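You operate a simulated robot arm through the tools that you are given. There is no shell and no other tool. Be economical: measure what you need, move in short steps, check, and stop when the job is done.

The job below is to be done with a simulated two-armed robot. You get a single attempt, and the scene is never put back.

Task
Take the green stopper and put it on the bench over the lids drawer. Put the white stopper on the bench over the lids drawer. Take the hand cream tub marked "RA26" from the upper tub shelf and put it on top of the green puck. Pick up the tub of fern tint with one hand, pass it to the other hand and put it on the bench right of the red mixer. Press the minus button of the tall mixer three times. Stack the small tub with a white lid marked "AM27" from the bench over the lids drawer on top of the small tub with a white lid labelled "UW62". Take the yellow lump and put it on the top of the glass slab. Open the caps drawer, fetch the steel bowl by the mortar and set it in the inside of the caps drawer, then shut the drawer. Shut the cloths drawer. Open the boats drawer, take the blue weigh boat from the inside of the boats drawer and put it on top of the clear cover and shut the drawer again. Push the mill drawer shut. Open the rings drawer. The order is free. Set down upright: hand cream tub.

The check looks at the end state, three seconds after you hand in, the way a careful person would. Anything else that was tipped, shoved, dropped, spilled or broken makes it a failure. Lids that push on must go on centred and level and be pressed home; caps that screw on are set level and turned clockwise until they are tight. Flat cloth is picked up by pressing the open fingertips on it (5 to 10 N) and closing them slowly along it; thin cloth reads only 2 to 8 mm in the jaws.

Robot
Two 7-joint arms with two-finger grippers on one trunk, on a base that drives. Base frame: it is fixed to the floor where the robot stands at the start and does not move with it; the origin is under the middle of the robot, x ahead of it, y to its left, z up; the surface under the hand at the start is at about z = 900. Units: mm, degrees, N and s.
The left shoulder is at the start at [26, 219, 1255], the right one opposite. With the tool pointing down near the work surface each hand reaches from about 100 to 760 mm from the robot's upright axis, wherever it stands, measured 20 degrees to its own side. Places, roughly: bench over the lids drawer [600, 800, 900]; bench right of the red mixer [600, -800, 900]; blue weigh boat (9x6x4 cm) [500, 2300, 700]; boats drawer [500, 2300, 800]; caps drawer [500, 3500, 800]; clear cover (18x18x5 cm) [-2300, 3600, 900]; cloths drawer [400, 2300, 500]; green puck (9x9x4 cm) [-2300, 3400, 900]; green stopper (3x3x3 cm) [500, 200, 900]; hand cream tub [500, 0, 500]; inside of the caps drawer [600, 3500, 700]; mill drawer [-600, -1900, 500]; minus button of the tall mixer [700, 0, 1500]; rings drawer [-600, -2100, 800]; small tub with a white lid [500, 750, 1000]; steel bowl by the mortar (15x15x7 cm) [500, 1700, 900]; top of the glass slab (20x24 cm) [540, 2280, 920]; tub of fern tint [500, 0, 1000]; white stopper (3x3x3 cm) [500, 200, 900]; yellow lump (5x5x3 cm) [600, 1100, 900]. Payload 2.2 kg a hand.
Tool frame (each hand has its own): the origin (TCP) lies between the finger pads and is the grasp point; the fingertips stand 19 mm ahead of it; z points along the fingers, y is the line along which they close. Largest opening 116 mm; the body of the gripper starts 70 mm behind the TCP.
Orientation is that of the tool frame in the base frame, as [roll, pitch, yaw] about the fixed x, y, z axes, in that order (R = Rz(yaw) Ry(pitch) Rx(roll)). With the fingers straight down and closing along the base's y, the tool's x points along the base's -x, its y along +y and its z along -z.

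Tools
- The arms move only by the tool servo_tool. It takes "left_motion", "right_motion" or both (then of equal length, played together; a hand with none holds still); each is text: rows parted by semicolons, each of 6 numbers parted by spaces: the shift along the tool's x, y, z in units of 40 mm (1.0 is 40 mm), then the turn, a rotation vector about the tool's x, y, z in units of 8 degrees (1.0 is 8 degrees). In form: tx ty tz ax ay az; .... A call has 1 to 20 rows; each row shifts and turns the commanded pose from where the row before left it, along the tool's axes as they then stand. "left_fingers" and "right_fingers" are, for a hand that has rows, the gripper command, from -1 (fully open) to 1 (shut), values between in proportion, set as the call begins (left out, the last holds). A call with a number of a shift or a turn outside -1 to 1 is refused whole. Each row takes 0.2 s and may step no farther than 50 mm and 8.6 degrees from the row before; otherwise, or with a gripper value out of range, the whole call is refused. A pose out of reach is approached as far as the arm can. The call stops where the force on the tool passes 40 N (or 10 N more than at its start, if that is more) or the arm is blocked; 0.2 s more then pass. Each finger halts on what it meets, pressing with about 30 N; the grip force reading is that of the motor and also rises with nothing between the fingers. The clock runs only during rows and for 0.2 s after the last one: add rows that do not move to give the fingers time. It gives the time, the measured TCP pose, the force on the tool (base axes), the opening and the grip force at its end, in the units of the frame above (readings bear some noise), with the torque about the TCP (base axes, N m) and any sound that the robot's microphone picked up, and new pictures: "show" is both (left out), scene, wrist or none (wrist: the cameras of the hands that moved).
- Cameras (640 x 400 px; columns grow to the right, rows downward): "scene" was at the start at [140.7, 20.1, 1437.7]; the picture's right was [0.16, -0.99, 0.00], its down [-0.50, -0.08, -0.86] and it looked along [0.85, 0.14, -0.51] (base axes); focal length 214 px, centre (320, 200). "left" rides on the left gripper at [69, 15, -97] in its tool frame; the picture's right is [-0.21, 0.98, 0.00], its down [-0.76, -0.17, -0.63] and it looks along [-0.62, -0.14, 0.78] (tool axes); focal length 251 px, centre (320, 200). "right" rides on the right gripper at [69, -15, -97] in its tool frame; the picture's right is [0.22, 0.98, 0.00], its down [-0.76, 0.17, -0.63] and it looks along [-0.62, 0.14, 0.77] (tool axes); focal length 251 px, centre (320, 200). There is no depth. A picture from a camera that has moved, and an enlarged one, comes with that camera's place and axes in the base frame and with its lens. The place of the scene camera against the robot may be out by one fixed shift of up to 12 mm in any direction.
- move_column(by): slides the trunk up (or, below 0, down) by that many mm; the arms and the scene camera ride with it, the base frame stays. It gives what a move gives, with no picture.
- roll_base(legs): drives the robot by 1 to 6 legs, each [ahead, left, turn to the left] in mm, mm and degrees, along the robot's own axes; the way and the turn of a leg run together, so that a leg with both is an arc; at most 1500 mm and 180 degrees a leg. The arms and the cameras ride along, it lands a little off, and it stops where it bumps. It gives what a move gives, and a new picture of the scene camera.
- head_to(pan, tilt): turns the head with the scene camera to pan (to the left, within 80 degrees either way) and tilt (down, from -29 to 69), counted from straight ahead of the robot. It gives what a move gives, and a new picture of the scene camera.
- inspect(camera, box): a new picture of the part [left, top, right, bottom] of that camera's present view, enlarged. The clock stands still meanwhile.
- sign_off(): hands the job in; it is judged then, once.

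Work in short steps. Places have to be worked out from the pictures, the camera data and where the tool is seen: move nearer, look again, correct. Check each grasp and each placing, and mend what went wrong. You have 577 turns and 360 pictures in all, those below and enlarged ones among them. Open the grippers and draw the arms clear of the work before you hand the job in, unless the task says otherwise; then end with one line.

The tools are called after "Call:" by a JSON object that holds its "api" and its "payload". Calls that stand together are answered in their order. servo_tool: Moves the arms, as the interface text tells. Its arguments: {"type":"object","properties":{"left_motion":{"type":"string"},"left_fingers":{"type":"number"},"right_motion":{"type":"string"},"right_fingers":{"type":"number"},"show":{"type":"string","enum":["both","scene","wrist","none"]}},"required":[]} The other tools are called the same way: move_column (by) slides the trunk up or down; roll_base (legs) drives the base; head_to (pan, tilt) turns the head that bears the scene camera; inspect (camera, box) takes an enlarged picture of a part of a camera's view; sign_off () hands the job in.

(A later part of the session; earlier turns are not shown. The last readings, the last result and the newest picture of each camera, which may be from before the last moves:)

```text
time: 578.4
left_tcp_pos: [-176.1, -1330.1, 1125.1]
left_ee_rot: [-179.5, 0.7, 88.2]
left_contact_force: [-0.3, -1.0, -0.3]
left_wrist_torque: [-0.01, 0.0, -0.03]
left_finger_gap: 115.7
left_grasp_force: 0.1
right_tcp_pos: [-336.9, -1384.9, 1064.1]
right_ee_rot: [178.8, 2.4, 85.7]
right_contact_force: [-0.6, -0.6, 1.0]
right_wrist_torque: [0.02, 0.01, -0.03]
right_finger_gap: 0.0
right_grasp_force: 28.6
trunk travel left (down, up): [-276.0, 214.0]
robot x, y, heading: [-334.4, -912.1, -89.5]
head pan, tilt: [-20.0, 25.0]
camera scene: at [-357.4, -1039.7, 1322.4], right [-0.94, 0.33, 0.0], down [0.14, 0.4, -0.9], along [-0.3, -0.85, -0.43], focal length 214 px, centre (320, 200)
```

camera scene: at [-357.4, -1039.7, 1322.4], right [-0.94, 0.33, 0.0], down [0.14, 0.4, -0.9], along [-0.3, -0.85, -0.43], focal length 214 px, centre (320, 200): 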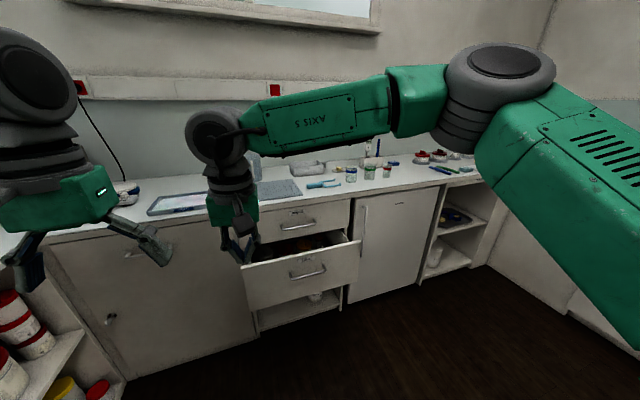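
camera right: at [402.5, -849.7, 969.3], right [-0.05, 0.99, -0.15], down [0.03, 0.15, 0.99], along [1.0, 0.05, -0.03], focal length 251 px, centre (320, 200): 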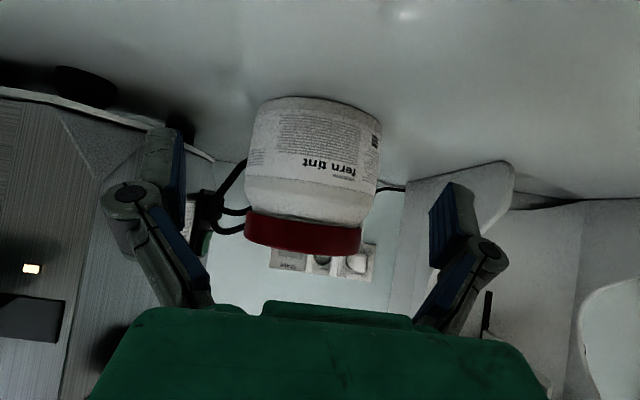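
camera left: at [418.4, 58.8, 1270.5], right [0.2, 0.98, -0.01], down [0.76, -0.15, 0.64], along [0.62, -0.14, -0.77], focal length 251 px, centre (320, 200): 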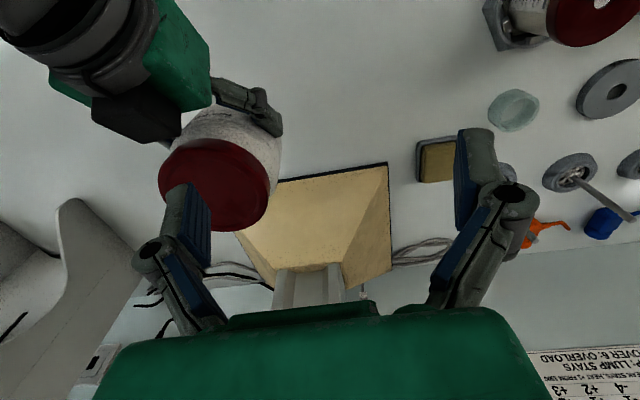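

The mill drawer (lower) stands open ~115 mm; rings drawer is above it, centre x≈−550. Reposition like before: robot at ≈(−600,−1186), heading −90.

Call:
{"api": "roll_base", "payload": {"legs": [[0, 0, -90], [266, 0, 0], [0, 0, 90], [270, 0, 0]]}}

Call:
{"api": "head_to", "payload": {"pan": 0, "tilt": 45}}

```text
time: 589.4
left_tcp_pos: [-447.3, -1591.4, 1123.8]
left_ee_rot: [-179.4, 0.6, 87.5]
left_contact_force: [-0.1, -0.1, 0.8]
left_wrist_torque: [-0.03, -0.03, 0.03]
left_finger_gap: 115.8
left_grasp_force: 0.0
right_tcp_pos: [-610.1, -1645.6, 1064.1]
right_ee_rot: [178.6, 2.4, 85.0]
right_contact_force: [-0.2, 1.0, -0.6]
right_wrist_torque: [-0.02, -0.03, -0.01]
right_finger_gap: 0.2
right_grasp_force: 28.3
trunk travel left (down, up): [-276.0, 214.0]
robot x, y, heading: [-601.3, -1167.2, -90.4]
head pan, tilt: [-20.0, 25.0]
camera scene: at [-626.4, -1298.7, 1322.6], right [-0.94, 0.35, 0.0], down [0.15, 0.4, -0.91], along [-0.31, -0.85, -0.43], focal length 214 px, centre (320, 200)
```

scene: 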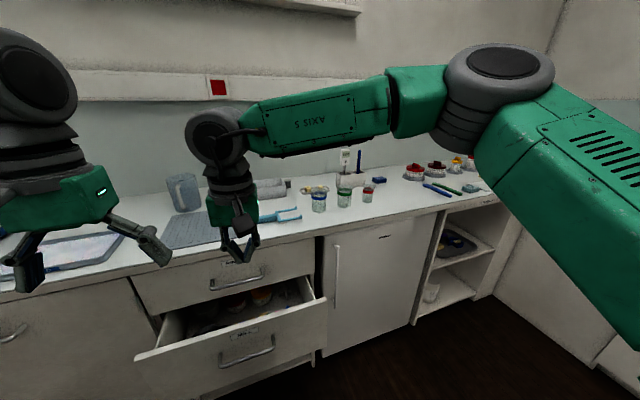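

```text
time: 590.3
left_tcp_pos: [-447.5, -1588.6, 1124.2]
left_ee_rot: [-179.5, 0.8, 87.6]
left_contact_force: [0.6, 0.6, -0.4]
left_wrist_torque: [0.0, -0.01, 0.0]
left_finger_gap: 116.0
left_grasp_force: 0.1
right_tcp_pos: [-610.6, -1642.0, 1064.0]
right_ee_rot: [178.8, 2.7, 85.0]
right_contact_force: [0.1, -0.6, 0.9]
right_wrist_torque: [0.01, -0.01, 0.02]
right_finger_gap: 0.1
right_grasp_force: 28.5
trunk travel left (down, up): [-276.0, 214.0]
robot x, y, heading: [-596.2, -1172.8, -90.4]
head pan, tilt: [0.0, 45.0]
camera scene: at [-594.9, -1293.5, 1292.0], right [-1.0, 0.01, 0.0], down [0.0, 0.71, -0.71], along [0.0, -0.71, -0.71], focal length 214 px, centre (320, 200)
```

scene: 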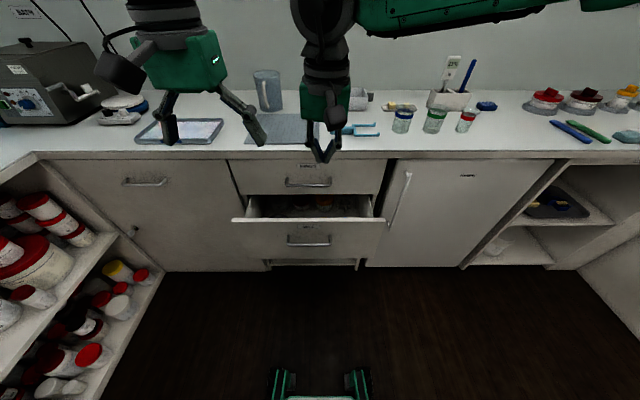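

Set the arms as before: left retracted, right tilting forward, then lower the trunk.

Call:
{"api": "servo_tool", "payload": {"left_motion": "0.4 0.5 0 0 0 0;0.4 0.5 0 0 0 0;0.4 0.5 0 0 0 0;0 0.5 0 0 0 0;0 0 0 0 0 0", "right_motion": "0.3 -0.7 -0.3 0 -1 0;0.3 -0.7 -0.3 0 -1 0;0.3 -0.7 -0.3 0 -1 0;0.3 0 -0.3 0 -1 0;0 0 0 0 -1 0", "left_fingers": 0, "show": "none"}}

Call:
{"api": "move_column", "payload": {"by": -260}}

Call:
{"api": "servo_tool", "payload": {"right_motion": "0 0 0.5 0 -1 0;0 0 0.5 0 -1 0;0 0 0.5 0 -1 0;0 0 0 0 -1 0;0 0 0 0 -1 0;0 0 0 0 -1 0;0 0 0 0 0 0", "show": "both"}}

```text
time: 591.5
left_tcp_pos: [-362.7, -1543.3, 1123.6]
left_ee_rot: [-179.5, 0.8, 87.5]
left_contact_force: [0.2, 0.5, -0.1]
left_wrist_torque: [0.01, 0.02, -0.02]
left_finger_gap: 58.0
left_grasp_force: 0.1
right_tcp_pos: [-688.0, -1577.5, 1096.0]
right_ee_rot: [178.3, 42.6, 84.0]
right_contact_force: [-0.3, 0.0, -0.1]
right_wrist_torque: [-0.01, 0.01, 0.0]
right_finger_gap: 0.0
right_grasp_force: 28.9
trunk travel left (down, up): [-276.0, 214.0]
robot x, y, heading: [-601.3, -1174.1, -90.4]
head pan, tilt: [0.0, 45.0]
```

```text
time: 594.1
left_tcp_pos: [-363.9, -1543.7, 864.2]
left_ee_rot: [-179.4, 0.8, 87.5]
left_contact_force: [-0.2, 0.5, -0.3]
left_wrist_torque: [0.0, -0.05, -0.03]
left_finger_gap: 57.9
left_grasp_force: 0.1
right_tcp_pos: [-688.8, -1577.0, 835.7]
right_ee_rot: [178.2, 42.5, 83.9]
right_contact_force: [0.5, -0.5, -0.3]
right_wrist_torque: [-0.02, 0.02, -0.02]
right_finger_gap: 0.0
right_grasp_force: 29.3
trunk travel left (down, up): [-16.0, 474.0]
robot x, y, heading: [-602.1, -1169.9, -90.2]
head pan, tilt: [0.0, 45.0]
```

```text
time: 595.7
left_tcp_pos: [-364.5, -1544.0, 864.6]
left_ee_rot: [-179.4, 0.8, 87.5]
left_contact_force: [0.2, -0.1, -0.5]
left_wrist_torque: [-0.02, 0.02, 0.03]
left_finger_gap: 57.8
left_grasp_force: 0.1
right_tcp_pos: [-691.9, -1622.2, 798.7]
right_ee_rot: [63.6, 88.5, -31.1]
right_contact_force: [-0.3, -0.1, -0.1]
right_wrist_torque: [0.02, 0.05, 0.04]
right_finger_gap: 0.1
right_grasp_force: 28.3
trunk travel left (down, up): [-16.0, 474.0]
robot x, y, heading: [-604.2, -1172.5, -90.1]
head pan, tilt: [0.0, 45.0]
camera scene: at [-593.6, -1292.0, 1032.1], right [-1.0, 0.0, 0.0], down [0.0, 0.71, -0.71], along [0.0, -0.71, -0.71], focal length 214 px, centre (320, 200)
camera right: at [-697.6, -1527.5, 728.1], right [0.98, -0.09, -0.19], down [0.2, 0.63, 0.75], along [0.06, -0.77, 0.63], focal length 251 px, centre (320, 200)
```

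scene: 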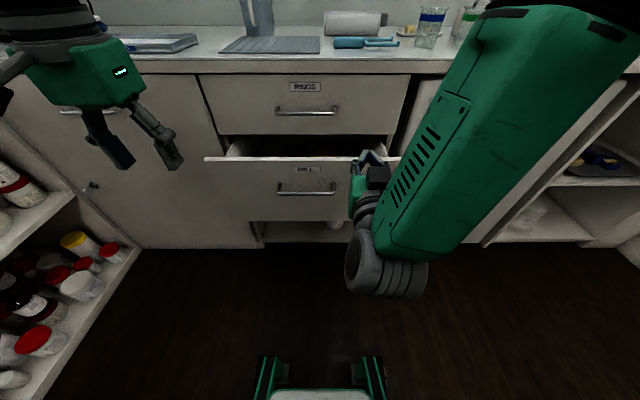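
right: 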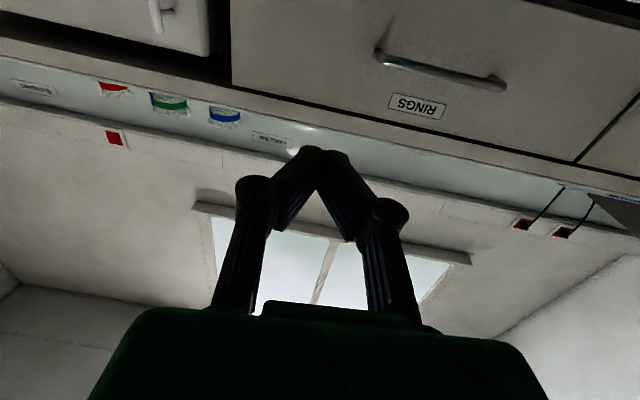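

RINGS above, MILL below (front at y≈−1780). Bring the fist before the mill front at z≈640.

Call:
{"api": "servo_tool", "payload": {"right_motion": "0.8 0.69 0.3 0 0 0;0.8 0.69 0.3 0 0 0;0.8 0.69 0.3 0 0 0;0.8 0.69 0.3 0 0 0;0.8 0.69 0.3 0 0 0;0 0 0 0 0 0", "show": "both"}}

```text
time: 597.1
left_tcp_pos: [-364.3, -1543.2, 864.6]
left_ee_rot: [-179.4, 0.8, 87.4]
left_contact_force: [0.3, -0.1, 0.4]
left_wrist_torque: [0.01, -0.01, -0.02]
left_finger_gap: 57.7
left_grasp_force: 0.1
right_tcp_pos: [-556.3, -1696.3, 642.4]
right_ee_rot: [63.8, 88.6, -31.0]
right_contact_force: [-0.1, -0.3, -0.5]
right_wrist_torque: [-0.04, -0.01, 0.01]
right_finger_gap: 0.0
right_grasp_force: 28.6
trunk travel left (down, up): [-16.0, 474.0]
robot x, y, heading: [-600.9, -1173.3, -90.5]
head pan, tilt: [0.0, 45.0]
camera scene: at [-593.0, -1292.4, 1032.1], right [-1.0, 0.0, 0.0], down [0.0, 0.71, -0.7], along [-0.01, -0.7, -0.71], focal length 214 px, centre (320, 200)
camera right: at [-561.2, -1600.2, 571.7], right [0.98, -0.09, -0.19], down [0.2, 0.63, 0.75], along [0.06, -0.78, 0.63], focal length 251 px, centre (320, 200)
```

scene: 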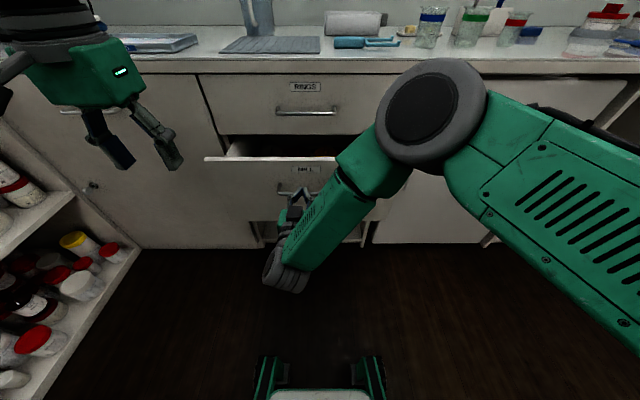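
right: 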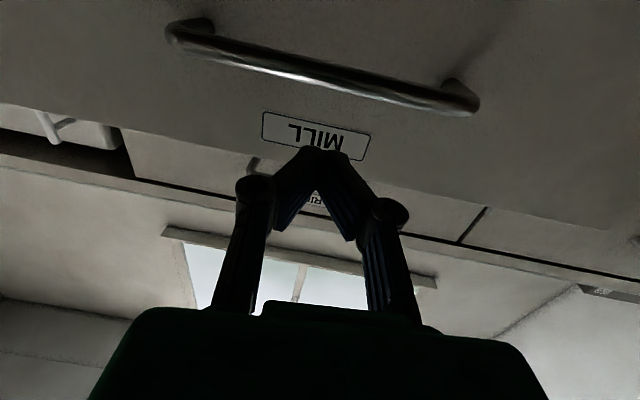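

Aligned on the MILL label. Push forward.

Call:
{"api": "servo_tool", "payload": {"right_motion": "0 0 0.6 0 0 0;0 0 0.4 0 0 0;0 0 0.4 0 0 0;0 0 0.4 0 0 0;0 0 0.4 0 0 0;0 0 0.4 0 0 0;0 0 0.4 0 0 0;0 0 0.4 0 0 0;0 0 0.4 0 0 0;0 0 0.3 0 0 0;0 0 0.2 0 0 0;0 0 0.2 0 0 0;0 0 0.2 0 0 0;0 0 0.2 0 0 0", "show": "scene"}}

```text
time: 600.1
left_tcp_pos: [-363.6, -1544.4, 864.1]
left_ee_rot: [-179.4, 0.8, 87.5]
left_contact_force: [0.4, -0.4, -0.5]
left_wrist_torque: [-0.02, -0.01, -0.03]
left_finger_gap: 57.9
left_grasp_force: 0.0
right_tcp_pos: [-572.3, -1892.6, 642.4]
right_ee_rot: [65.1, 88.6, -29.8]
right_contact_force: [-0.4, -1.2, -0.3]
right_wrist_torque: [-0.01, 0.0, 0.03]
right_finger_gap: 0.1
right_grasp_force: 29.0
trunk travel left (down, up): [-16.0, 474.0]
robot x, y, heading: [-599.4, -1171.6, -90.3]
head pan, tilt: [0.0, 45.0]
camera scene: at [-593.0, -1293.2, 1031.9], right [-1.0, 0.0, 0.0], down [0.0, 0.71, -0.7], along [-0.01, -0.7, -0.71], focal length 214 px, centre (320, 200)
```

scene: 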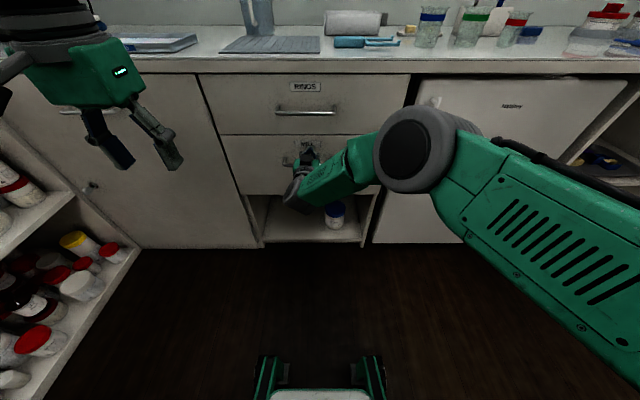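

Call:
{"api": "servo_tool", "payload": {"right_motion": "0 0 0.15 0 0 0;0 0 0.15 0 0 0;0 0 0.15 0 0 0;0 0 0.15 0 0 0;0 0 0.15 0 0 0", "show": "none"}}

Call:
{"api": "inspect", "payload": {"camera": "scene", "box": [190, 60, 430, 220]}}

```text
time: 600.8
left_tcp_pos: [-366.4, -1540.8, 865.0]
left_ee_rot: [-179.5, 1.0, 87.5]
left_contact_force: [0.9, 0.1, -0.1]
left_wrist_torque: [0.01, 0.01, -0.02]
left_finger_gap: 58.2
left_grasp_force: 0.1
right_tcp_pos: [-572.5, -1897.8, 643.3]
right_ee_rot: [73.6, 88.5, -21.3]
right_contact_force: [-4.1, 11.9, 2.8]
right_wrist_torque: [0.05, -0.05, -0.03]
right_finger_gap: 0.0
right_grasp_force: 28.5
trunk travel left (down, up): [-16.0, 474.0]
robot x, y, heading: [-603.3, -1172.1, -90.3]
head pan, tilt: [0.0, 45.0]
stopped in row 3 (right hand): the force on the tool passed its limit at 50 N (the readings are from after the stop); the commanded pose is now the measured one
```

```text
2.50 times, centred on (310, 140) of scene
camera zoom: at [-594.8, -1290.6, 1032.2], right [-1.0, 0.01, 0.0], down [0.0, 0.71, -0.71], along [0.0, -0.71, -0.71], focal length 536 px, centre (345, 350)
```

zoom: 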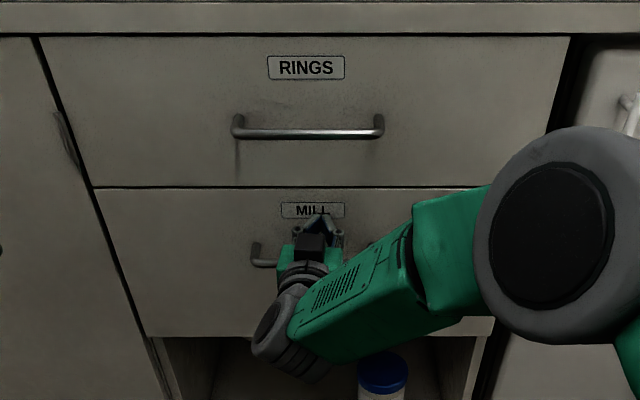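

Mill drawer shut. Now the rings drawer: back off, rise to the bar, roll the hand for hooking.

Call:
{"api": "servo_tool", "payload": {"right_motion": "0 0 -0.8 0 0 0;0 0 -0.8 0 0 0;-0.9 0.1 0 0 0 0;-0.9 0.1 0 0 0 0;-0.9 0.1 0 0 0 0;-0.7 0.1 0 0 0 0;0 0 0 0 0 0", "show": "none"}}

Call:
{"api": "servo_tool", "payload": {"right_motion": "0 0 0 0 0 -1;0 0 0 0 0 -1;0 0 0 0 0 -1;0 0 0 0 0 -1;0 0 0 0 0 -1;0 0 0 0 0 -1;0 0 0 0 0 -1;0 0 0 0 0 -1;0 0 0 0 0 -1;0 0 0 0 0 -1;0 0 0 0 0 -1;0 0 0 0 0 -0.25;0 0 0 0 0 0", "right_fingers": 0.1, "show": "wrist"}}

```text
time: 602.4
left_tcp_pos: [-364.9, -1541.2, 865.1]
left_ee_rot: [-179.4, 0.9, 87.4]
left_contact_force: [-0.4, 0.5, -0.3]
left_wrist_torque: [-0.02, 0.03, 0.0]
left_finger_gap: 57.8
left_grasp_force: 0.1
right_tcp_pos: [-558.1, -1837.9, 778.4]
right_ee_rot: [79.9, 88.5, -15.2]
right_contact_force: [-0.1, 0.4, -1.1]
right_wrist_torque: [-0.05, -0.01, 0.01]
right_finger_gap: 0.0
right_grasp_force: 28.4
trunk travel left (down, up): [-16.0, 474.0]
robot x, y, heading: [-600.1, -1171.8, -90.2]
head pan, tilt: [0.0, 45.0]
```

```text
time: 605.1
left_tcp_pos: [-364.8, -1541.1, 864.7]
left_ee_rot: [-179.4, 0.9, 87.4]
left_contact_force: [0.5, 0.6, -0.1]
left_wrist_torque: [0.02, 0.01, 0.03]
left_finger_gap: 58.2
left_grasp_force: 0.1
right_tcp_pos: [-562.2, -1839.5, 779.7]
right_ee_rot: [-89.7, 1.7, 174.4]
right_contact_force: [-0.2, 0.4, -0.4]
right_wrist_torque: [0.0, -0.04, 0.01]
right_finger_gap: 52.3
right_grasp_force: 0.1
trunk travel left (down, up): [-16.0, 474.0]
robot x, y, heading: [-601.8, -1170.4, -90.2]
head pan, tilt: [0.0, 45.0]
camera right: at [-621.8, -1737.7, 792.5], right [-0.18, 0.01, -0.98], down [0.82, 0.55, -0.15], along [0.54, -0.83, -0.11], focal length 251 px, centre (320, 200)
```

right: 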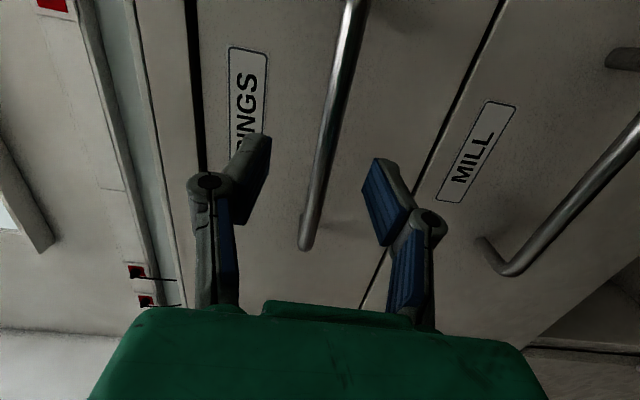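

Call:
{"api": "servo_tool", "payload": {"right_motion": "-0.2 0 0 0 -0.7 0;0 0 0.45 0 0 0;0 0 0.45 0 0 0;0 0 0.42 0 0 0;0 0 0 0 0 0", "show": "none"}}

Call:
{"api": "servo_tool", "payload": {"right_motion": "0 0 0 0 0 0;0 0 0 0 0 0;0 0 0 0 0 0", "right_fingers": 1, "show": "wrist"}}

```text
time: 606.4
left_tcp_pos: [-364.1, -1539.9, 865.1]
left_ee_rot: [-179.4, 1.0, 87.5]
left_contact_force: [-0.4, -0.1, 0.1]
left_wrist_torque: [0.0, 0.03, 0.03]
left_finger_gap: 57.7
left_grasp_force: 0.2
right_tcp_pos: [-547.4, -1889.3, 778.1]
right_ee_rot: [-89.5, 1.3, -179.4]
right_contact_force: [-0.9, 0.7, -0.4]
right_wrist_torque: [0.0, 0.01, 0.02]
right_finger_gap: 52.2
right_grasp_force: 0.1
trunk travel left (down, up): [-16.0, 474.0]
robot x, y, heading: [-601.8, -1167.4, -90.2]
head pan, tilt: [0.0, 45.0]
```

```text
time: 607.1
left_tcp_pos: [-364.6, -1540.4, 864.6]
left_ee_rot: [-179.5, 0.8, 87.5]
left_contact_force: [-0.5, 1.3, 0.2]
left_wrist_torque: [-0.03, 0.0, 0.0]
left_finger_gap: 57.8
left_grasp_force: 0.1
right_tcp_pos: [-546.7, -1889.7, 779.6]
right_ee_rot: [-89.5, 1.2, -179.5]
right_contact_force: [0.2, 0.5, 0.2]
right_wrist_torque: [0.0, -0.02, 0.03]
right_finger_gap: 0.1
right_grasp_force: 28.0
trunk travel left (down, up): [-16.0, 474.0]
robot x, y, heading: [-600.7, -1175.9, -90.3]
head pan, tilt: [0.0, 45.0]
camera right: at [-616.9, -1794.3, 791.2], right [-0.19, -0.01, -0.98], down [0.75, 0.64, -0.15], along [0.63, -0.77, -0.12], focal length 251 px, centre (320, 200)
```

right: 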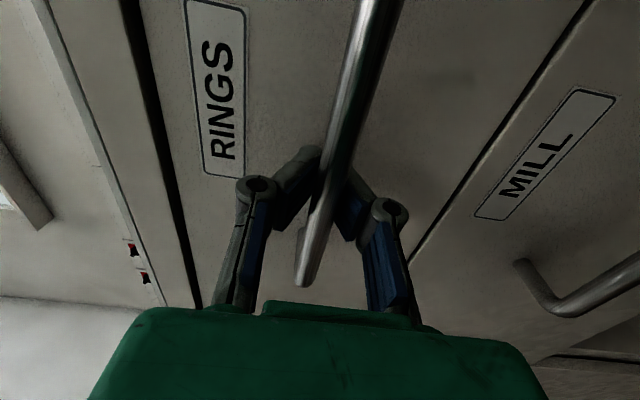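

Hooked. Pull by driving the base back 230 mm.

Call:
{"api": "roll_base", "payload": {"legs": [[-230, 0, 0]]}}

```text
time: 608.9
left_tcp_pos: [-364.2, -1308.9, 866.2]
left_ee_rot: [-179.5, 0.9, 87.5]
left_contact_force: [-0.7, -0.3, -0.4]
left_wrist_torque: [-0.03, 0.04, 0.01]
left_finger_gap: 57.9
left_grasp_force: 0.1
right_tcp_pos: [-545.1, -1657.7, 781.9]
right_ee_rot: [-89.3, 1.4, -179.4]
right_contact_force: [-0.2, 0.6, -0.9]
right_wrist_torque: [-0.01, 0.01, -0.01]
right_finger_gap: 0.1
right_grasp_force: 28.9
trunk travel left (down, up): [-16.0, 474.0]
robot x, y, heading: [-601.5, -939.2, -90.3]
head pan, tilt: [0.0, 45.0]
camera scene: at [-592.3, -1060.4, 1032.1], right [-1.0, 0.0, 0.0], down [0.0, 0.71, -0.7], along [0.0, -0.7, -0.71], focal length 214 px, centre (320, 200)
```

scene: 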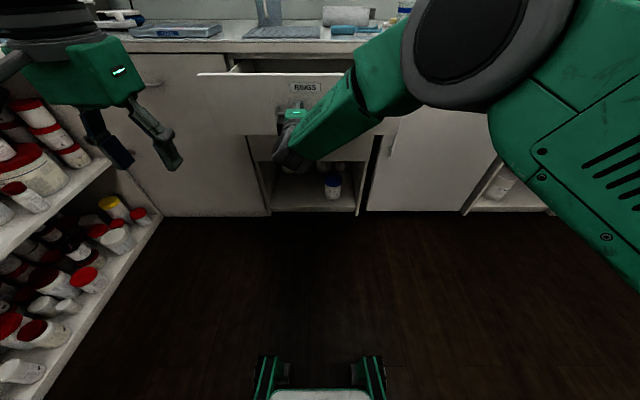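

Rings drawer is open. Release and back off, then check both drawers.

Call:
{"api": "servo_tool", "payload": {"right_motion": "0 0 0 0 0 0;0 0 0 0 0 0;0 0 0 0 0 0", "right_fingers": -0.2, "show": "none"}}

Call:
{"api": "roll_base", "payload": {"legs": [[-200, 0, 0]]}}

Call:
{"api": "inspect", "payload": {"camera": "scene", "box": [170, 40, 430, 220]}}

```text
time: 609.7
left_tcp_pos: [-364.2, -1306.2, 867.3]
left_ee_rot: [-179.6, 1.0, 87.4]
left_contact_force: [-0.8, -0.2, -0.2]
left_wrist_torque: [0.03, -0.01, 0.01]
left_finger_gap: 58.0
left_grasp_force: 0.3
right_tcp_pos: [-545.4, -1656.2, 782.4]
right_ee_rot: [-89.3, 1.5, -179.4]
right_contact_force: [-0.4, 0.7, -0.8]
right_wrist_torque: [0.01, 0.03, -0.01]
right_finger_gap: 69.7
right_grasp_force: 0.1
trunk travel left (down, up): [-16.0, 474.0]
robot x, y, heading: [-601.6, -936.7, -90.3]
head pan, tilt: [0.0, 45.0]
```

```text
time: 611.3
left_tcp_pos: [-363.3, -1109.3, 867.8]
left_ee_rot: [-179.6, 1.2, 87.5]
left_contact_force: [0.7, 0.3, 0.0]
left_wrist_torque: [-0.02, 0.02, 0.01]
left_finger_gap: 58.1
left_grasp_force: 0.0
right_tcp_pos: [-545.8, -1458.7, 782.2]
right_ee_rot: [-89.1, 1.4, -179.4]
right_contact_force: [0.2, -0.6, 0.3]
right_wrist_torque: [0.01, -0.01, 0.02]
right_finger_gap: 69.6
right_grasp_force: 0.0
trunk travel left (down, up): [-16.0, 474.0]
robot x, y, heading: [-599.6, -737.6, -90.4]
head pan, tilt: [0.0, 45.0]
camera scene: at [-590.9, -863.3, 1032.1], right [-1.0, 0.0, 0.0], down [0.0, 0.71, -0.71], along [0.0, -0.71, -0.71], focal length 214 px, centre (320, 200)
```

scene: 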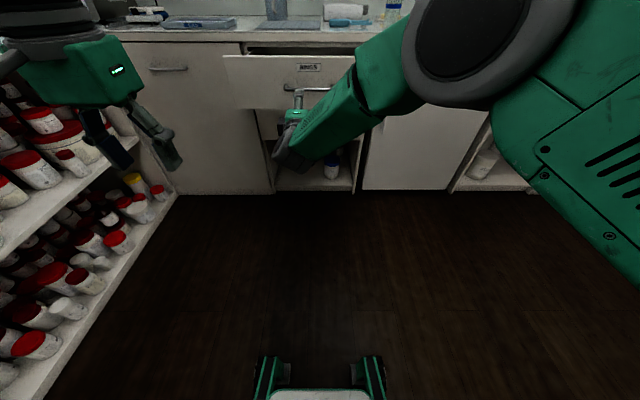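

```text
2.22 times, centred on (300, 130) of scene
camera zoom: at [-590.9, -863.3, 1032.1], right [-1.0, 0.0, 0.0], down [0.0, 0.71, -0.71], along [0.0, -0.71, -0.71], focal length 477 px, centre (364, 356)
```

zoom: 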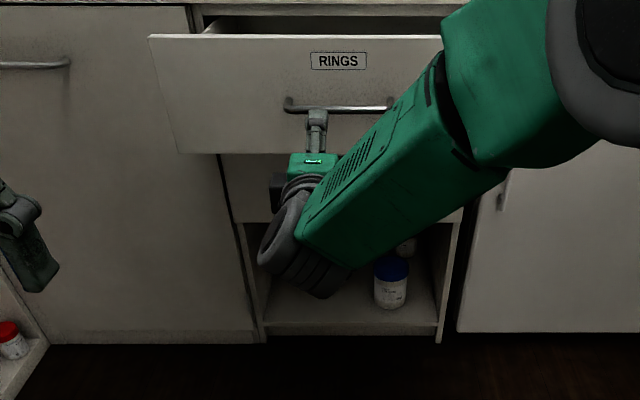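

Both fine: rings open, mill shut. Un-roll the right hand (forward-pointing, fingers closing sideways) and drive to the tub shelves for RA26.

Call:
{"api": "servo_tool", "payload": {"right_motion": "0 0 -0.5 0 0 1;0 0 -0.5 0 0 1;0 0 -0.5 0 0 1;0 0 0 0 0 1;0 0 0 0 0 1;0 0 0 0 0 1;0 0 0 0 0 1;0 0 0 0 0 1;0 0 0 0 0 1;0 0 0 0 0 1;0 0 0 0 0 1;0 0 0 0 0 0.25;0 0 0 0 0 0", "right_fingers": 0, "show": "none"}}

Call:
{"api": "roll_base", "payload": {"legs": [[0, 0, 180], [745, 0, 0], [0, 0, -90], [150, 0, 0]]}}

Call:
{"api": "head_to", "payload": {"pan": 0, "tilt": 35}}

```text
time: 614.1
left_tcp_pos: [-365.2, -1107.9, 867.4]
left_ee_rot: [-179.7, 1.2, 87.5]
left_contact_force: [-0.4, 0.4, -1.0]
left_wrist_torque: [0.02, 0.0, -0.02]
left_finger_gap: 58.1
left_grasp_force: 0.1
right_tcp_pos: [-546.8, -1397.6, 781.4]
right_ee_rot: [60.7, 88.3, -28.7]
right_contact_force: [-0.8, 0.0, 1.6]
right_wrist_torque: [-0.02, 0.0, 0.04]
right_finger_gap: 58.1
right_grasp_force: 0.0
trunk travel left (down, up): [-16.0, 474.0]
robot x, y, heading: [-596.5, -740.7, -90.2]
head pan, tilt: [0.0, 45.0]
```

```text
time: 630.4
left_tcp_pos: [-127.8, 276.0, 867.9]
left_ee_rot: [-179.8, 1.1, 180.0]
left_contact_force: [0.6, 0.1, 0.5]
left_wrist_torque: [0.02, 0.04, 0.02]
left_finger_gap: 57.8
left_grasp_force: 0.0
right_tcp_pos: [167.3, 106.0, 780.4]
right_ee_rot: [62.1, 88.3, 65.1]
right_contact_force: [0.1, 0.1, 0.0]
right_wrist_torque: [-0.03, -0.04, -0.01]
right_finger_gap: 58.2
right_grasp_force: 0.0
trunk travel left (down, up): [-16.0, 474.0]
robot x, y, heading: [-485.9, 26.5, 2.2]
head pan, tilt: [0.0, 45.0]
camera scene: at [-353.6, 33.3, 1031.8], right [0.04, -1.0, 0.0], down [-0.71, -0.03, -0.7], along [0.7, 0.02, -0.71], focal length 214 px, centre (320, 200)
```

scene: 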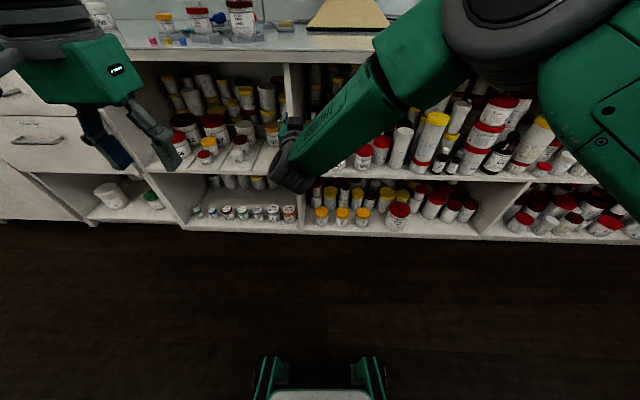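

```text
time: 631.2
left_tcp_pos: [-130.4, 274.0, 869.9]
left_ee_rot: [-179.7, 1.4, 179.8]
left_contact_force: [0.7, 0.3, 0.1]
left_wrist_torque: [-0.02, 0.0, 0.01]
left_finger_gap: 58.0
left_grasp_force: 0.0
right_tcp_pos: [165.8, 104.0, 784.1]
right_ee_rot: [57.3, 88.1, 60.2]
right_contact_force: [-0.6, 0.1, -0.1]
right_wrist_torque: [0.0, -0.02, -0.02]
right_finger_gap: 58.2
right_grasp_force: 0.1
trunk travel left (down, up): [-16.0, 474.0]
robot x, y, heading: [-488.3, 26.7, 1.8]
head pan, tilt: [0.0, 35.0]
camera scene: at [-347.9, 33.5, 1046.7], right [0.04, -1.0, 0.0], down [-0.58, -0.02, -0.82], along [0.82, 0.03, -0.58], focal length 214 px, centre (320, 200)
```

scene: 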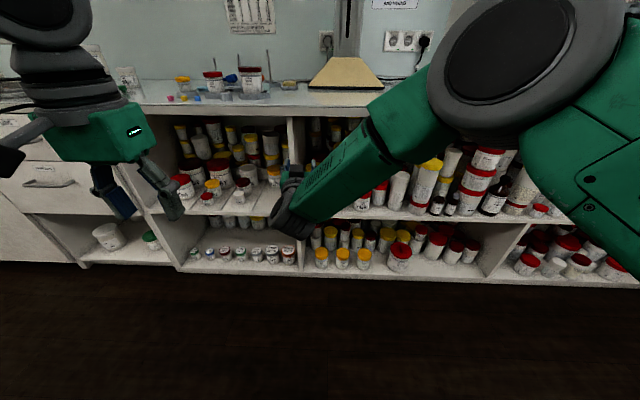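

Call:
{"api": "servo_tool", "payload": {"right_motion": "0 -0.9 -0.3 0 0 0;0 -0.9 -0.3 0 0 0;0 -0.9 -0.3 0 0 0;0 -0.9 -0.3 0 0 0;0 -0.9 0 0 0 0;0 -0.9 0 0 0 0;0 0 0 0 0 0", "show": "scene"}}

Call:
{"api": "inspect", "payload": {"camera": "scene", "box": [280, 110, 440, 220]}}

```text
time: 632.8
left_tcp_pos: [-132.3, 272.5, 869.3]
left_ee_rot: [-179.7, 1.4, 179.9]
left_contact_force: [-0.4, 0.2, -0.3]
left_wrist_torque: [0.03, 0.02, 0.0]
left_finger_gap: 58.1
left_grasp_force: 0.1
right_tcp_pos: [129.6, -112.5, 777.2]
right_ee_rot: [57.4, 88.2, 60.5]
right_contact_force: [0.4, 0.7, 0.0]
right_wrist_torque: [0.0, 0.04, 0.03]
right_finger_gap: 57.8
right_grasp_force: 0.1
trunk travel left (down, up): [-16.0, 474.0]
robot x, y, heading: [-485.3, 23.2, 2.3]
head pan, tilt: [0.0, 35.0]
camera scene: at [-348.1, 32.0, 1046.8], right [0.04, -1.0, 0.0], down [-0.58, -0.02, -0.82], along [0.82, 0.03, -0.58], focal length 214 px, centre (320, 200)
```

scene: 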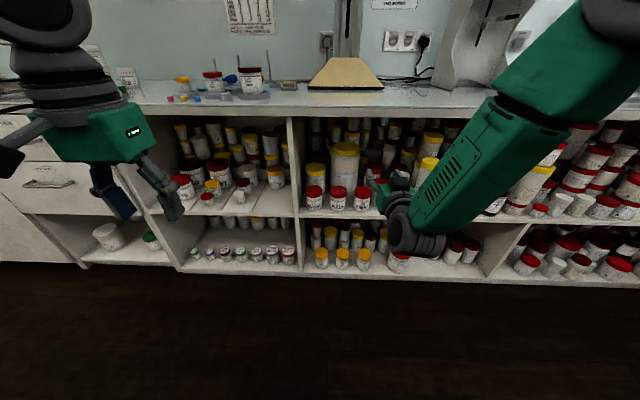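

```text
3.64 times, centred on (360, 165) of scene
camera zoom: at [-348.1, 32.0, 1046.8], right [0.04, -1.0, 0.0], down [-0.58, -0.02, -0.82], along [0.82, 0.03, -0.58], focal length 780 px, centre (174, 327)
```

zoom: 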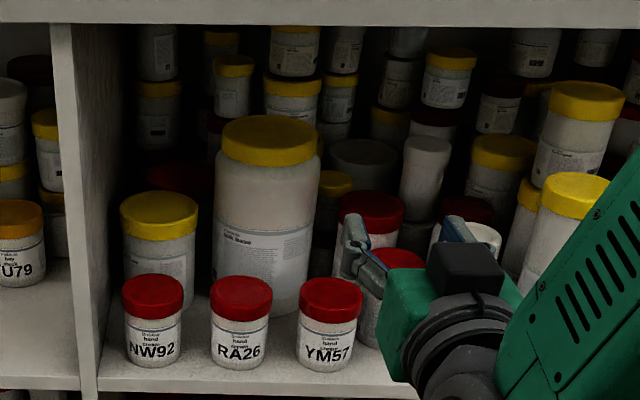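

RA26 is found (middle of three, centre ≈[408,−22], shelf floor z≈462). Tilt the right hand to ~50°, straighten the robot and approach.

Call:
{"api": "servo_tool", "payload": {"right_motion": "0 0 0 0 1 0;0 0 0 0 1 0;0 0 0 0 1 0;0 0 0 0 1 0;0 0 0 0 0.8 0;0 0 0 0 0 0", "right_fingers": -0.6, "show": "none"}}

Call:
{"api": "roll_base", "payload": {"legs": [[0, 0, -2.2], [140, 0, 0]]}}

Call:
{"api": "servo_tool", "payload": {"right_motion": "0 0 0 0 0 0", "show": "wrist"}}

```text
time: 634.2
left_tcp_pos: [-130.5, 273.5, 869.0]
left_ee_rot: [-179.7, 1.4, -180.0]
left_contact_force: [-0.3, -0.6, 0.5]
left_wrist_torque: [0.02, 0.04, 0.01]
left_finger_gap: 57.7
left_grasp_force: 0.0
right_tcp_pos: [129.7, -113.1, 777.2]
right_ee_rot: [177.4, 52.5, -178.9]
right_contact_force: [-0.6, 0.1, -0.6]
right_wrist_torque: [0.01, -0.01, 0.01]
right_finger_gap: 92.7
right_grasp_force: 0.1
trunk travel left (down, up): [-16.0, 474.0]
robot x, y, heading: [-483.9, 24.7, 2.3]
head pan, tilt: [0.0, 35.0]
```

```text
time: 635.9
left_tcp_pos: [20.4, 261.2, 869.7]
left_ee_rot: [-179.7, 1.3, 177.8]
left_contact_force: [0.0, 1.0, 0.3]
left_wrist_torque: [-0.01, 0.02, 0.03]
left_finger_gap: 57.9
left_grasp_force: 0.1
right_tcp_pos: [266.3, -134.5, 775.6]
right_ee_rot: [177.5, 52.5, 178.9]
right_contact_force: [0.6, 0.1, 0.2]
right_wrist_torque: [0.02, 0.0, 0.01]
right_finger_gap: 92.7
right_grasp_force: 0.0
trunk travel left (down, up): [-16.0, 474.0]
robot x, y, heading: [-346.0, 23.3, -0.0]
head pan, tilt: [0.0, 35.0]
camera scene: at [-205.4, 28.4, 1046.6], right [0.0, -1.0, 0.0], down [-0.58, 0.0, -0.82], along [0.82, 0.0, -0.58], focal length 214 px, centre (320, 200)
```

scene: 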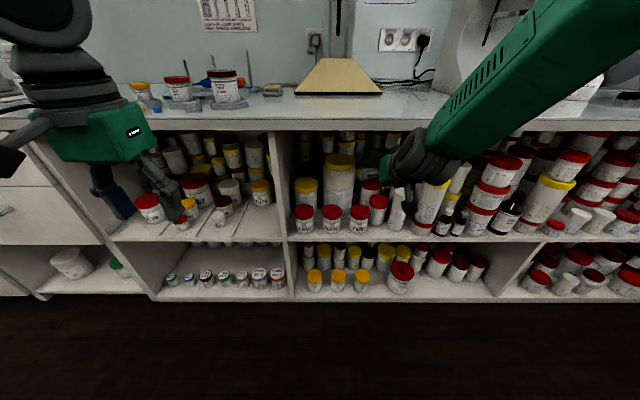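

```text
time: 636.3
left_tcp_pos: [18.3, 259.1, 869.8]
left_ee_rot: [-179.8, 1.4, 177.8]
left_contact_force: [0.5, 0.8, 1.1]
left_wrist_torque: [-0.02, 0.0, 0.01]
left_finger_gap: 57.8
left_grasp_force: 0.1
right_tcp_pos: [263.3, -137.4, 777.8]
right_ee_rot: [177.4, 52.6, 178.8]
right_contact_force: [-0.1, 0.4, -0.4]
right_wrist_torque: [0.04, 0.01, 0.04]
right_finger_gap: 92.9
right_grasp_force: 0.1
trunk travel left (down, up): [-16.0, 474.0]
robot x, y, heading: [-340.8, 26.9, -0.1]
head pan, tilt: [0.0, 35.0]
camera right: at [145.2, -154.7, 780.4], right [-0.15, 0.98, -0.14], down [-0.05, 0.14, 0.99], along [0.99, 0.15, 0.03], focal length 251 px, centre (320, 200)
```

right: 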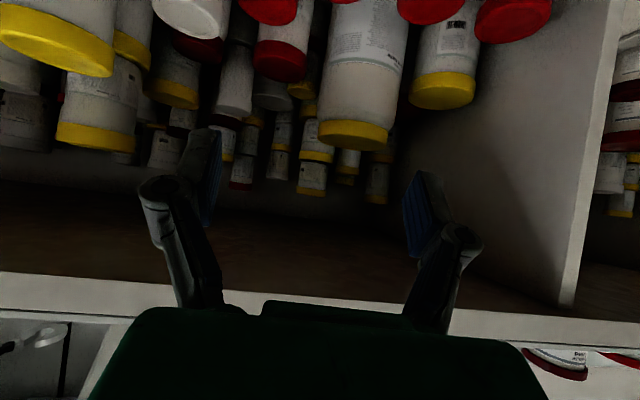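

Lower the right hand to a pre-grasp pose in front of RA26.

Call:
{"api": "servo_tool", "payload": {"right_motion": "0.53 0.49 0.71 0.3 0 0;0.53 0.49 0.71 0 0 0;0.53 0.49 0.71 0 0 0;0.53 0.49 0.71 0 0 0;0.53 0.49 0.71 0 0 0;0.4 0.4 0.5 0 0 0;0 0 0 0 0 0", "show": "wrist"}}

```text
time: 637.9
left_tcp_pos: [16.3, 258.9, 869.9]
left_ee_rot: [-179.7, 1.4, 177.8]
left_contact_force: [0.3, -0.3, 0.5]
left_wrist_torque: [0.02, 0.0, -0.02]
left_finger_gap: 57.9
left_grasp_force: 0.1
right_tcp_pos: [320.5, -21.8, 581.6]
right_ee_rot: [-179.9, 52.7, 179.1]
right_contact_force: [0.4, 0.1, 0.4]
right_wrist_torque: [0.0, -0.02, -0.01]
right_finger_gap: 92.9
right_grasp_force: 0.0
trunk travel left (down, up): [-16.0, 474.0]
robot x, y, heading: [-342.7, 25.8, -0.2]
head pan, tilt: [0.0, 35.0]
camera right: at [202.0, -34.6, 584.6], right [-0.11, 0.98, -0.17], down [-0.04, 0.17, 0.98], along [0.99, 0.12, 0.02], focal length 251 px, centre (320, 200)
```

right: 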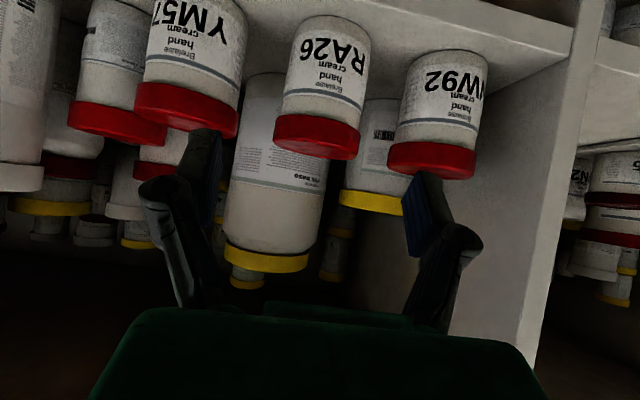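

RA26 centre ≈[406,−23]; advance in stages.

Call:
{"api": "servo_tool", "payload": {"right_motion": "0.1 -0.02 0.7 0 0 0;0.1 0 0.7 0 0 0;0.06 0 0.5 0 0 0;0 0 0 0 0 0", "show": "wrist"}}

```text
time: 638.9
left_tcp_pos: [18.7, 260.0, 868.1]
left_ee_rot: [-179.7, 1.3, 177.8]
left_contact_force: [0.0, 0.3, -0.7]
left_wrist_torque: [-0.02, -0.02, 0.01]
left_finger_gap: 57.8
left_grasp_force: 0.0
right_tcp_pos: [376.1, -21.8, 528.6]
right_ee_rot: [179.8, 52.7, 178.8]
right_contact_force: [0.3, 0.3, -0.1]
right_wrist_torque: [0.0, 0.0, 0.01]
right_finger_gap: 92.8
right_grasp_force: 0.1
trunk travel left (down, up): [-16.0, 474.0]
robot x, y, heading: [-345.6, 24.1, -0.2]
head pan, tilt: [0.0, 35.0]
camera right: at [255.8, -36.2, 531.9], right [-0.11, 0.98, -0.17], down [-0.04, 0.17, 0.99], along [0.99, 0.12, 0.02], focal length 251 px, centre (320, 200)
```

right: 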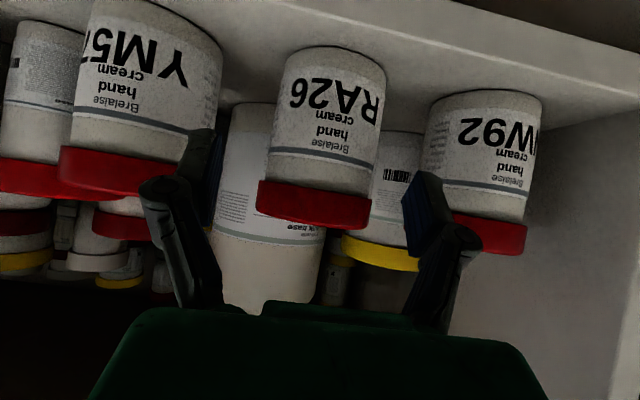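

Call:
{"api": "servo_tool", "payload": {"right_motion": "0.08 0.05 0.55 0 0 0;0.07 0 0.5 0 0 0;0 0 0 0 0 0", "show": "none"}}

Call:
{"api": "servo_tool", "payload": {"right_motion": "0 0 0 0 0 0;0 0 0 0 0 0;0 0 0 0 0 0", "right_fingers": 1, "show": "wrist"}}

```text
time: 639.7
left_tcp_pos: [17.7, 260.3, 868.3]
left_ee_rot: [-179.7, 1.4, 177.8]
left_contact_force: [-0.2, 0.1, 0.3]
left_wrist_torque: [0.0, 0.01, 0.02]
left_finger_gap: 58.2
left_grasp_force: 0.0
right_tcp_pos: [404.9, -20.8, 497.6]
right_ee_rot: [179.9, 52.6, 178.9]
right_contact_force: [-0.2, 0.1, -0.1]
right_wrist_torque: [0.0, 0.0, -0.02]
right_finger_gap: 92.7
right_grasp_force: 0.1
trunk travel left (down, up): [-16.0, 474.0]
robot x, y, heading: [-339.7, 26.9, 0.1]
head pan, tilt: [0.0, 35.0]
```

```text
time: 640.5
left_tcp_pos: [17.9, 261.7, 868.2]
left_ee_rot: [-179.6, 1.3, 177.8]
left_contact_force: [0.3, 0.3, 0.3]
left_wrist_torque: [0.0, 0.01, -0.02]
left_finger_gap: 58.0
left_grasp_force: 0.1
right_tcp_pos: [404.5, -20.8, 498.6]
right_ee_rot: [179.9, 52.7, 178.8]
right_contact_force: [0.4, 1.5, 0.6]
right_wrist_torque: [0.04, 0.02, 0.0]
right_finger_gap: 65.9
right_grasp_force: 29.9
trunk travel left (down, up): [-16.0, 474.0]
robot x, y, heading: [-341.4, 26.8, 0.1]
head pan, tilt: [0.0, 35.0]
camera right: at [285.8, -35.1, 501.4], right [-0.11, 0.98, -0.17], down [-0.04, 0.17, 0.99], along [0.99, 0.12, 0.02], focal length 251 px, centre (320, 200)
```

right: 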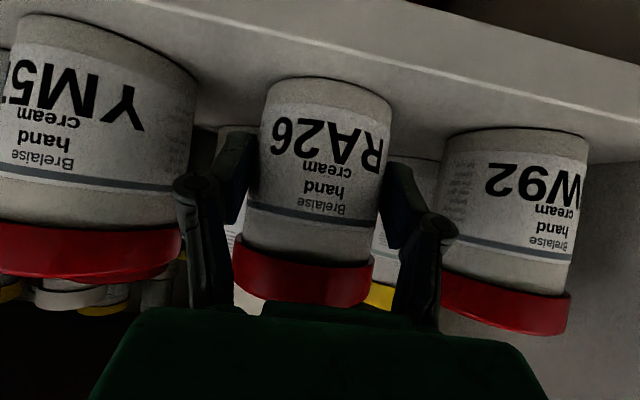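

Gripped (66 mm). Lift with the trunk, then back out.

Call:
{"api": "move_column", "payload": {"by": 50}}

Call:
{"api": "servo_tool", "payload": {"right_motion": "0 0 0 0 0 0", "show": "both"}}

```text
time: 641.4
left_tcp_pos: [17.8, 260.3, 918.1]
left_ee_rot: [-179.8, 1.4, 177.8]
left_contact_force: [1.2, -0.7, -0.7]
left_wrist_torque: [0.01, -0.02, -0.03]
left_finger_gap: 57.9
left_grasp_force: 0.1
right_tcp_pos: [403.8, -21.2, 546.4]
right_ee_rot: [180.0, 52.7, 178.9]
right_contact_force: [0.2, -0.4, -2.6]
right_wrist_torque: [0.03, 0.04, -0.01]
right_finger_gap: 66.2
right_grasp_force: 30.0
trunk travel left (down, up): [-66.0, 424.0]
robot x, y, heading: [-343.3, 23.2, -0.1]
head pan, tilt: [0.0, 35.0]
```

```text
time: 641.8
left_tcp_pos: [18.8, 260.7, 917.9]
left_ee_rot: [-179.7, 1.3, 177.7]
left_contact_force: [-0.7, -0.4, 0.0]
left_wrist_torque: [0.01, -0.03, 0.01]
left_finger_gap: 58.1
left_grasp_force: 0.1
right_tcp_pos: [405.6, -20.9, 549.0]
right_ee_rot: [179.9, 52.7, 178.8]
right_contact_force: [-0.2, -0.5, -1.7]
right_wrist_torque: [0.0, 0.02, 0.0]
right_finger_gap: 66.0
right_grasp_force: 30.3
trunk travel left (down, up): [-66.0, 424.0]
robot x, y, heading: [-344.1, 29.4, -0.4]
head pan, tilt: [0.0, 35.0]
camera scene: at [-205.2, 28.5, 1096.6], right [0.0, -1.0, 0.0], down [-0.58, 0.0, -0.82], along [0.82, 0.0, -0.58], focal length 214 px, centre (320, 200)
camera right: at [285.9, -35.1, 551.1], right [-0.11, 0.98, -0.17], down [-0.04, 0.17, 0.99], along [0.99, 0.12, 0.02], focal length 251 px, centre (320, 200)
```

scene: 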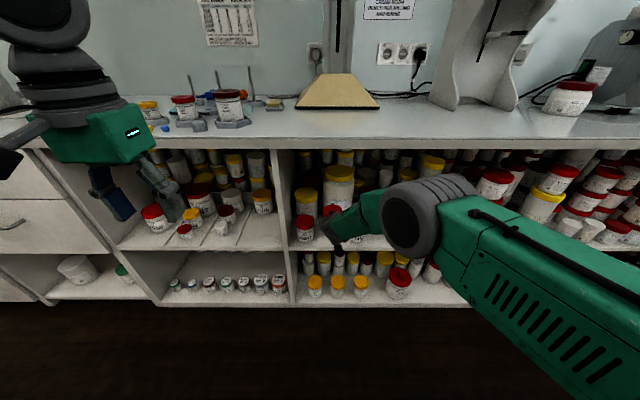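
right: 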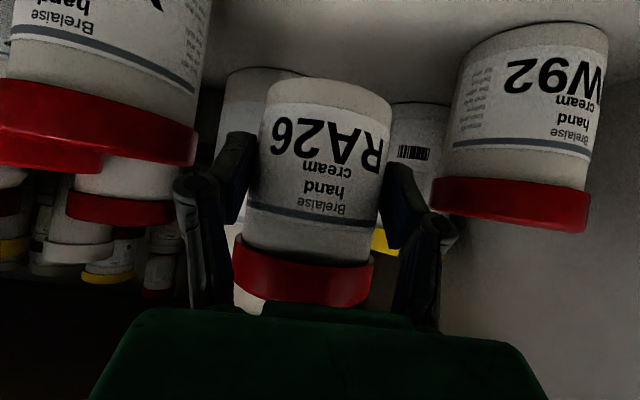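

RA26 lifted clear. Back out, then tuck in and raise, and drive to the far bench with the puck.

Call:
{"api": "roll_base", "payload": {"legs": [[-400, 0, 0]]}}

Call:
{"api": "servo_tool", "payload": {"right_motion": "0 0 -0.8 0 0 0;0 0 -0.8 0 0 0;0 0 -0.8 0 0 0;0 0 -0.8 0 0 0;0 0 -0.8 0 0 0;0 0 0 0 0 0", "show": "wrist"}}

Call:
{"api": "move_column", "payload": {"by": 390}}

```text
time: 644.3
left_tcp_pos: [-374.9, 260.2, 918.8]
left_ee_rot: [-179.7, 1.3, 177.8]
left_contact_force: [-1.0, -0.2, 0.3]
left_wrist_torque: [-0.01, -0.04, -0.01]
left_finger_gap: 58.1
left_grasp_force: 0.1
right_tcp_pos: [13.1, -20.9, 548.0]
right_ee_rot: [179.8, 52.7, 178.8]
right_contact_force: [0.9, -0.8, -1.9]
right_wrist_torque: [0.01, 0.07, 0.0]
right_finger_gap: 65.9
right_grasp_force: 29.5
trunk travel left (down, up): [-66.0, 424.0]
robot x, y, heading: [-735.9, 25.1, -0.4]
head pan, tilt: [0.0, 35.0]
camera scene: at [-598.5, 28.7, 1096.7], right [0.0, -1.0, 0.0], down [-0.58, 0.0, -0.82], along [0.82, 0.0, -0.58], focal length 214 px, centre (320, 200)
```

scene: 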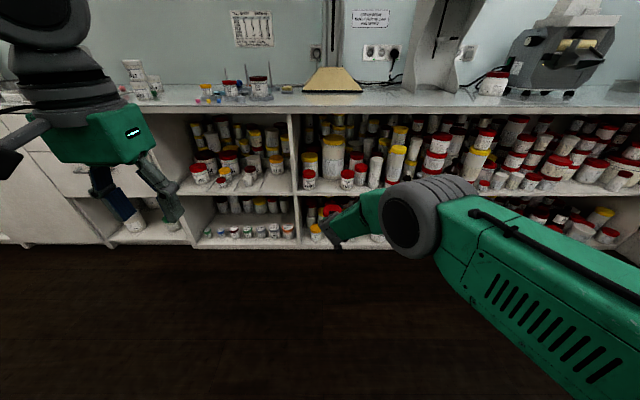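

```text
time: 645.7
left_tcp_pos: [-376.8, 260.2, 916.7]
left_ee_rot: [-179.8, 0.9, 177.6]
left_contact_force: [0.9, 0.1, -0.4]
left_wrist_torque: [-0.03, 0.01, 0.03]
left_finger_gap: 58.0
left_grasp_force: 0.1
right_tcp_pos: [-114.4, -23.6, 642.8]
right_ee_rot: [179.3, 52.4, 177.7]
right_contact_force: [0.0, -0.2, -3.0]
right_wrist_torque: [0.01, 0.01, 0.0]
right_finger_gap: 66.0
right_grasp_force: 30.3
trunk travel left (down, up): [-66.0, 424.0]
robot x, y, heading: [-734.7, 24.2, -0.5]
head pan, tilt: [0.0, 35.0]
camera right: at [-233.9, -37.4, 647.1], right [-0.1, 0.98, -0.16], down [-0.04, 0.16, 0.99], along [0.99, 0.11, 0.02], focal length 251 px, centre (320, 200)
```

right: 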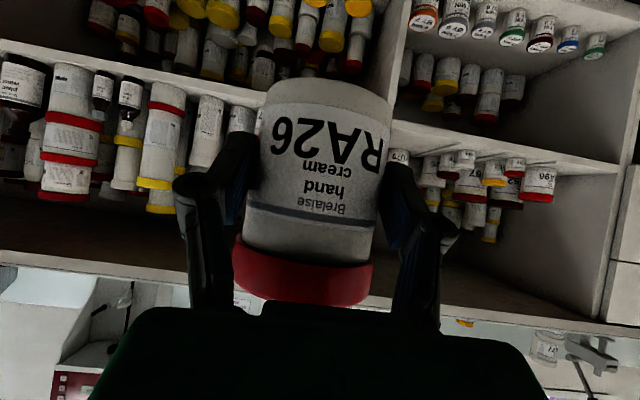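

```text
time: 649.4
left_tcp_pos: [-376.3, 259.8, 1306.1]
left_ee_rot: [-179.8, 1.0, 177.8]
left_contact_force: [-0.1, 0.6, 0.5]
left_wrist_torque: [0.01, 0.02, 0.0]
left_finger_gap: 58.0
left_grasp_force: 0.1
right_tcp_pos: [-112.2, -24.9, 1037.4]
right_ee_rot: [179.1, 52.8, 177.5]
right_contact_force: [-0.4, -0.3, -2.8]
right_wrist_torque: [0.01, 0.05, 0.01]
right_finger_gap: 66.0
right_grasp_force: 30.5
trunk travel left (down, up): [-456.0, 34.0]
robot x, y, heading: [-737.7, 26.5, -0.2]
head pan, tilt: [0.0, 35.0]
```

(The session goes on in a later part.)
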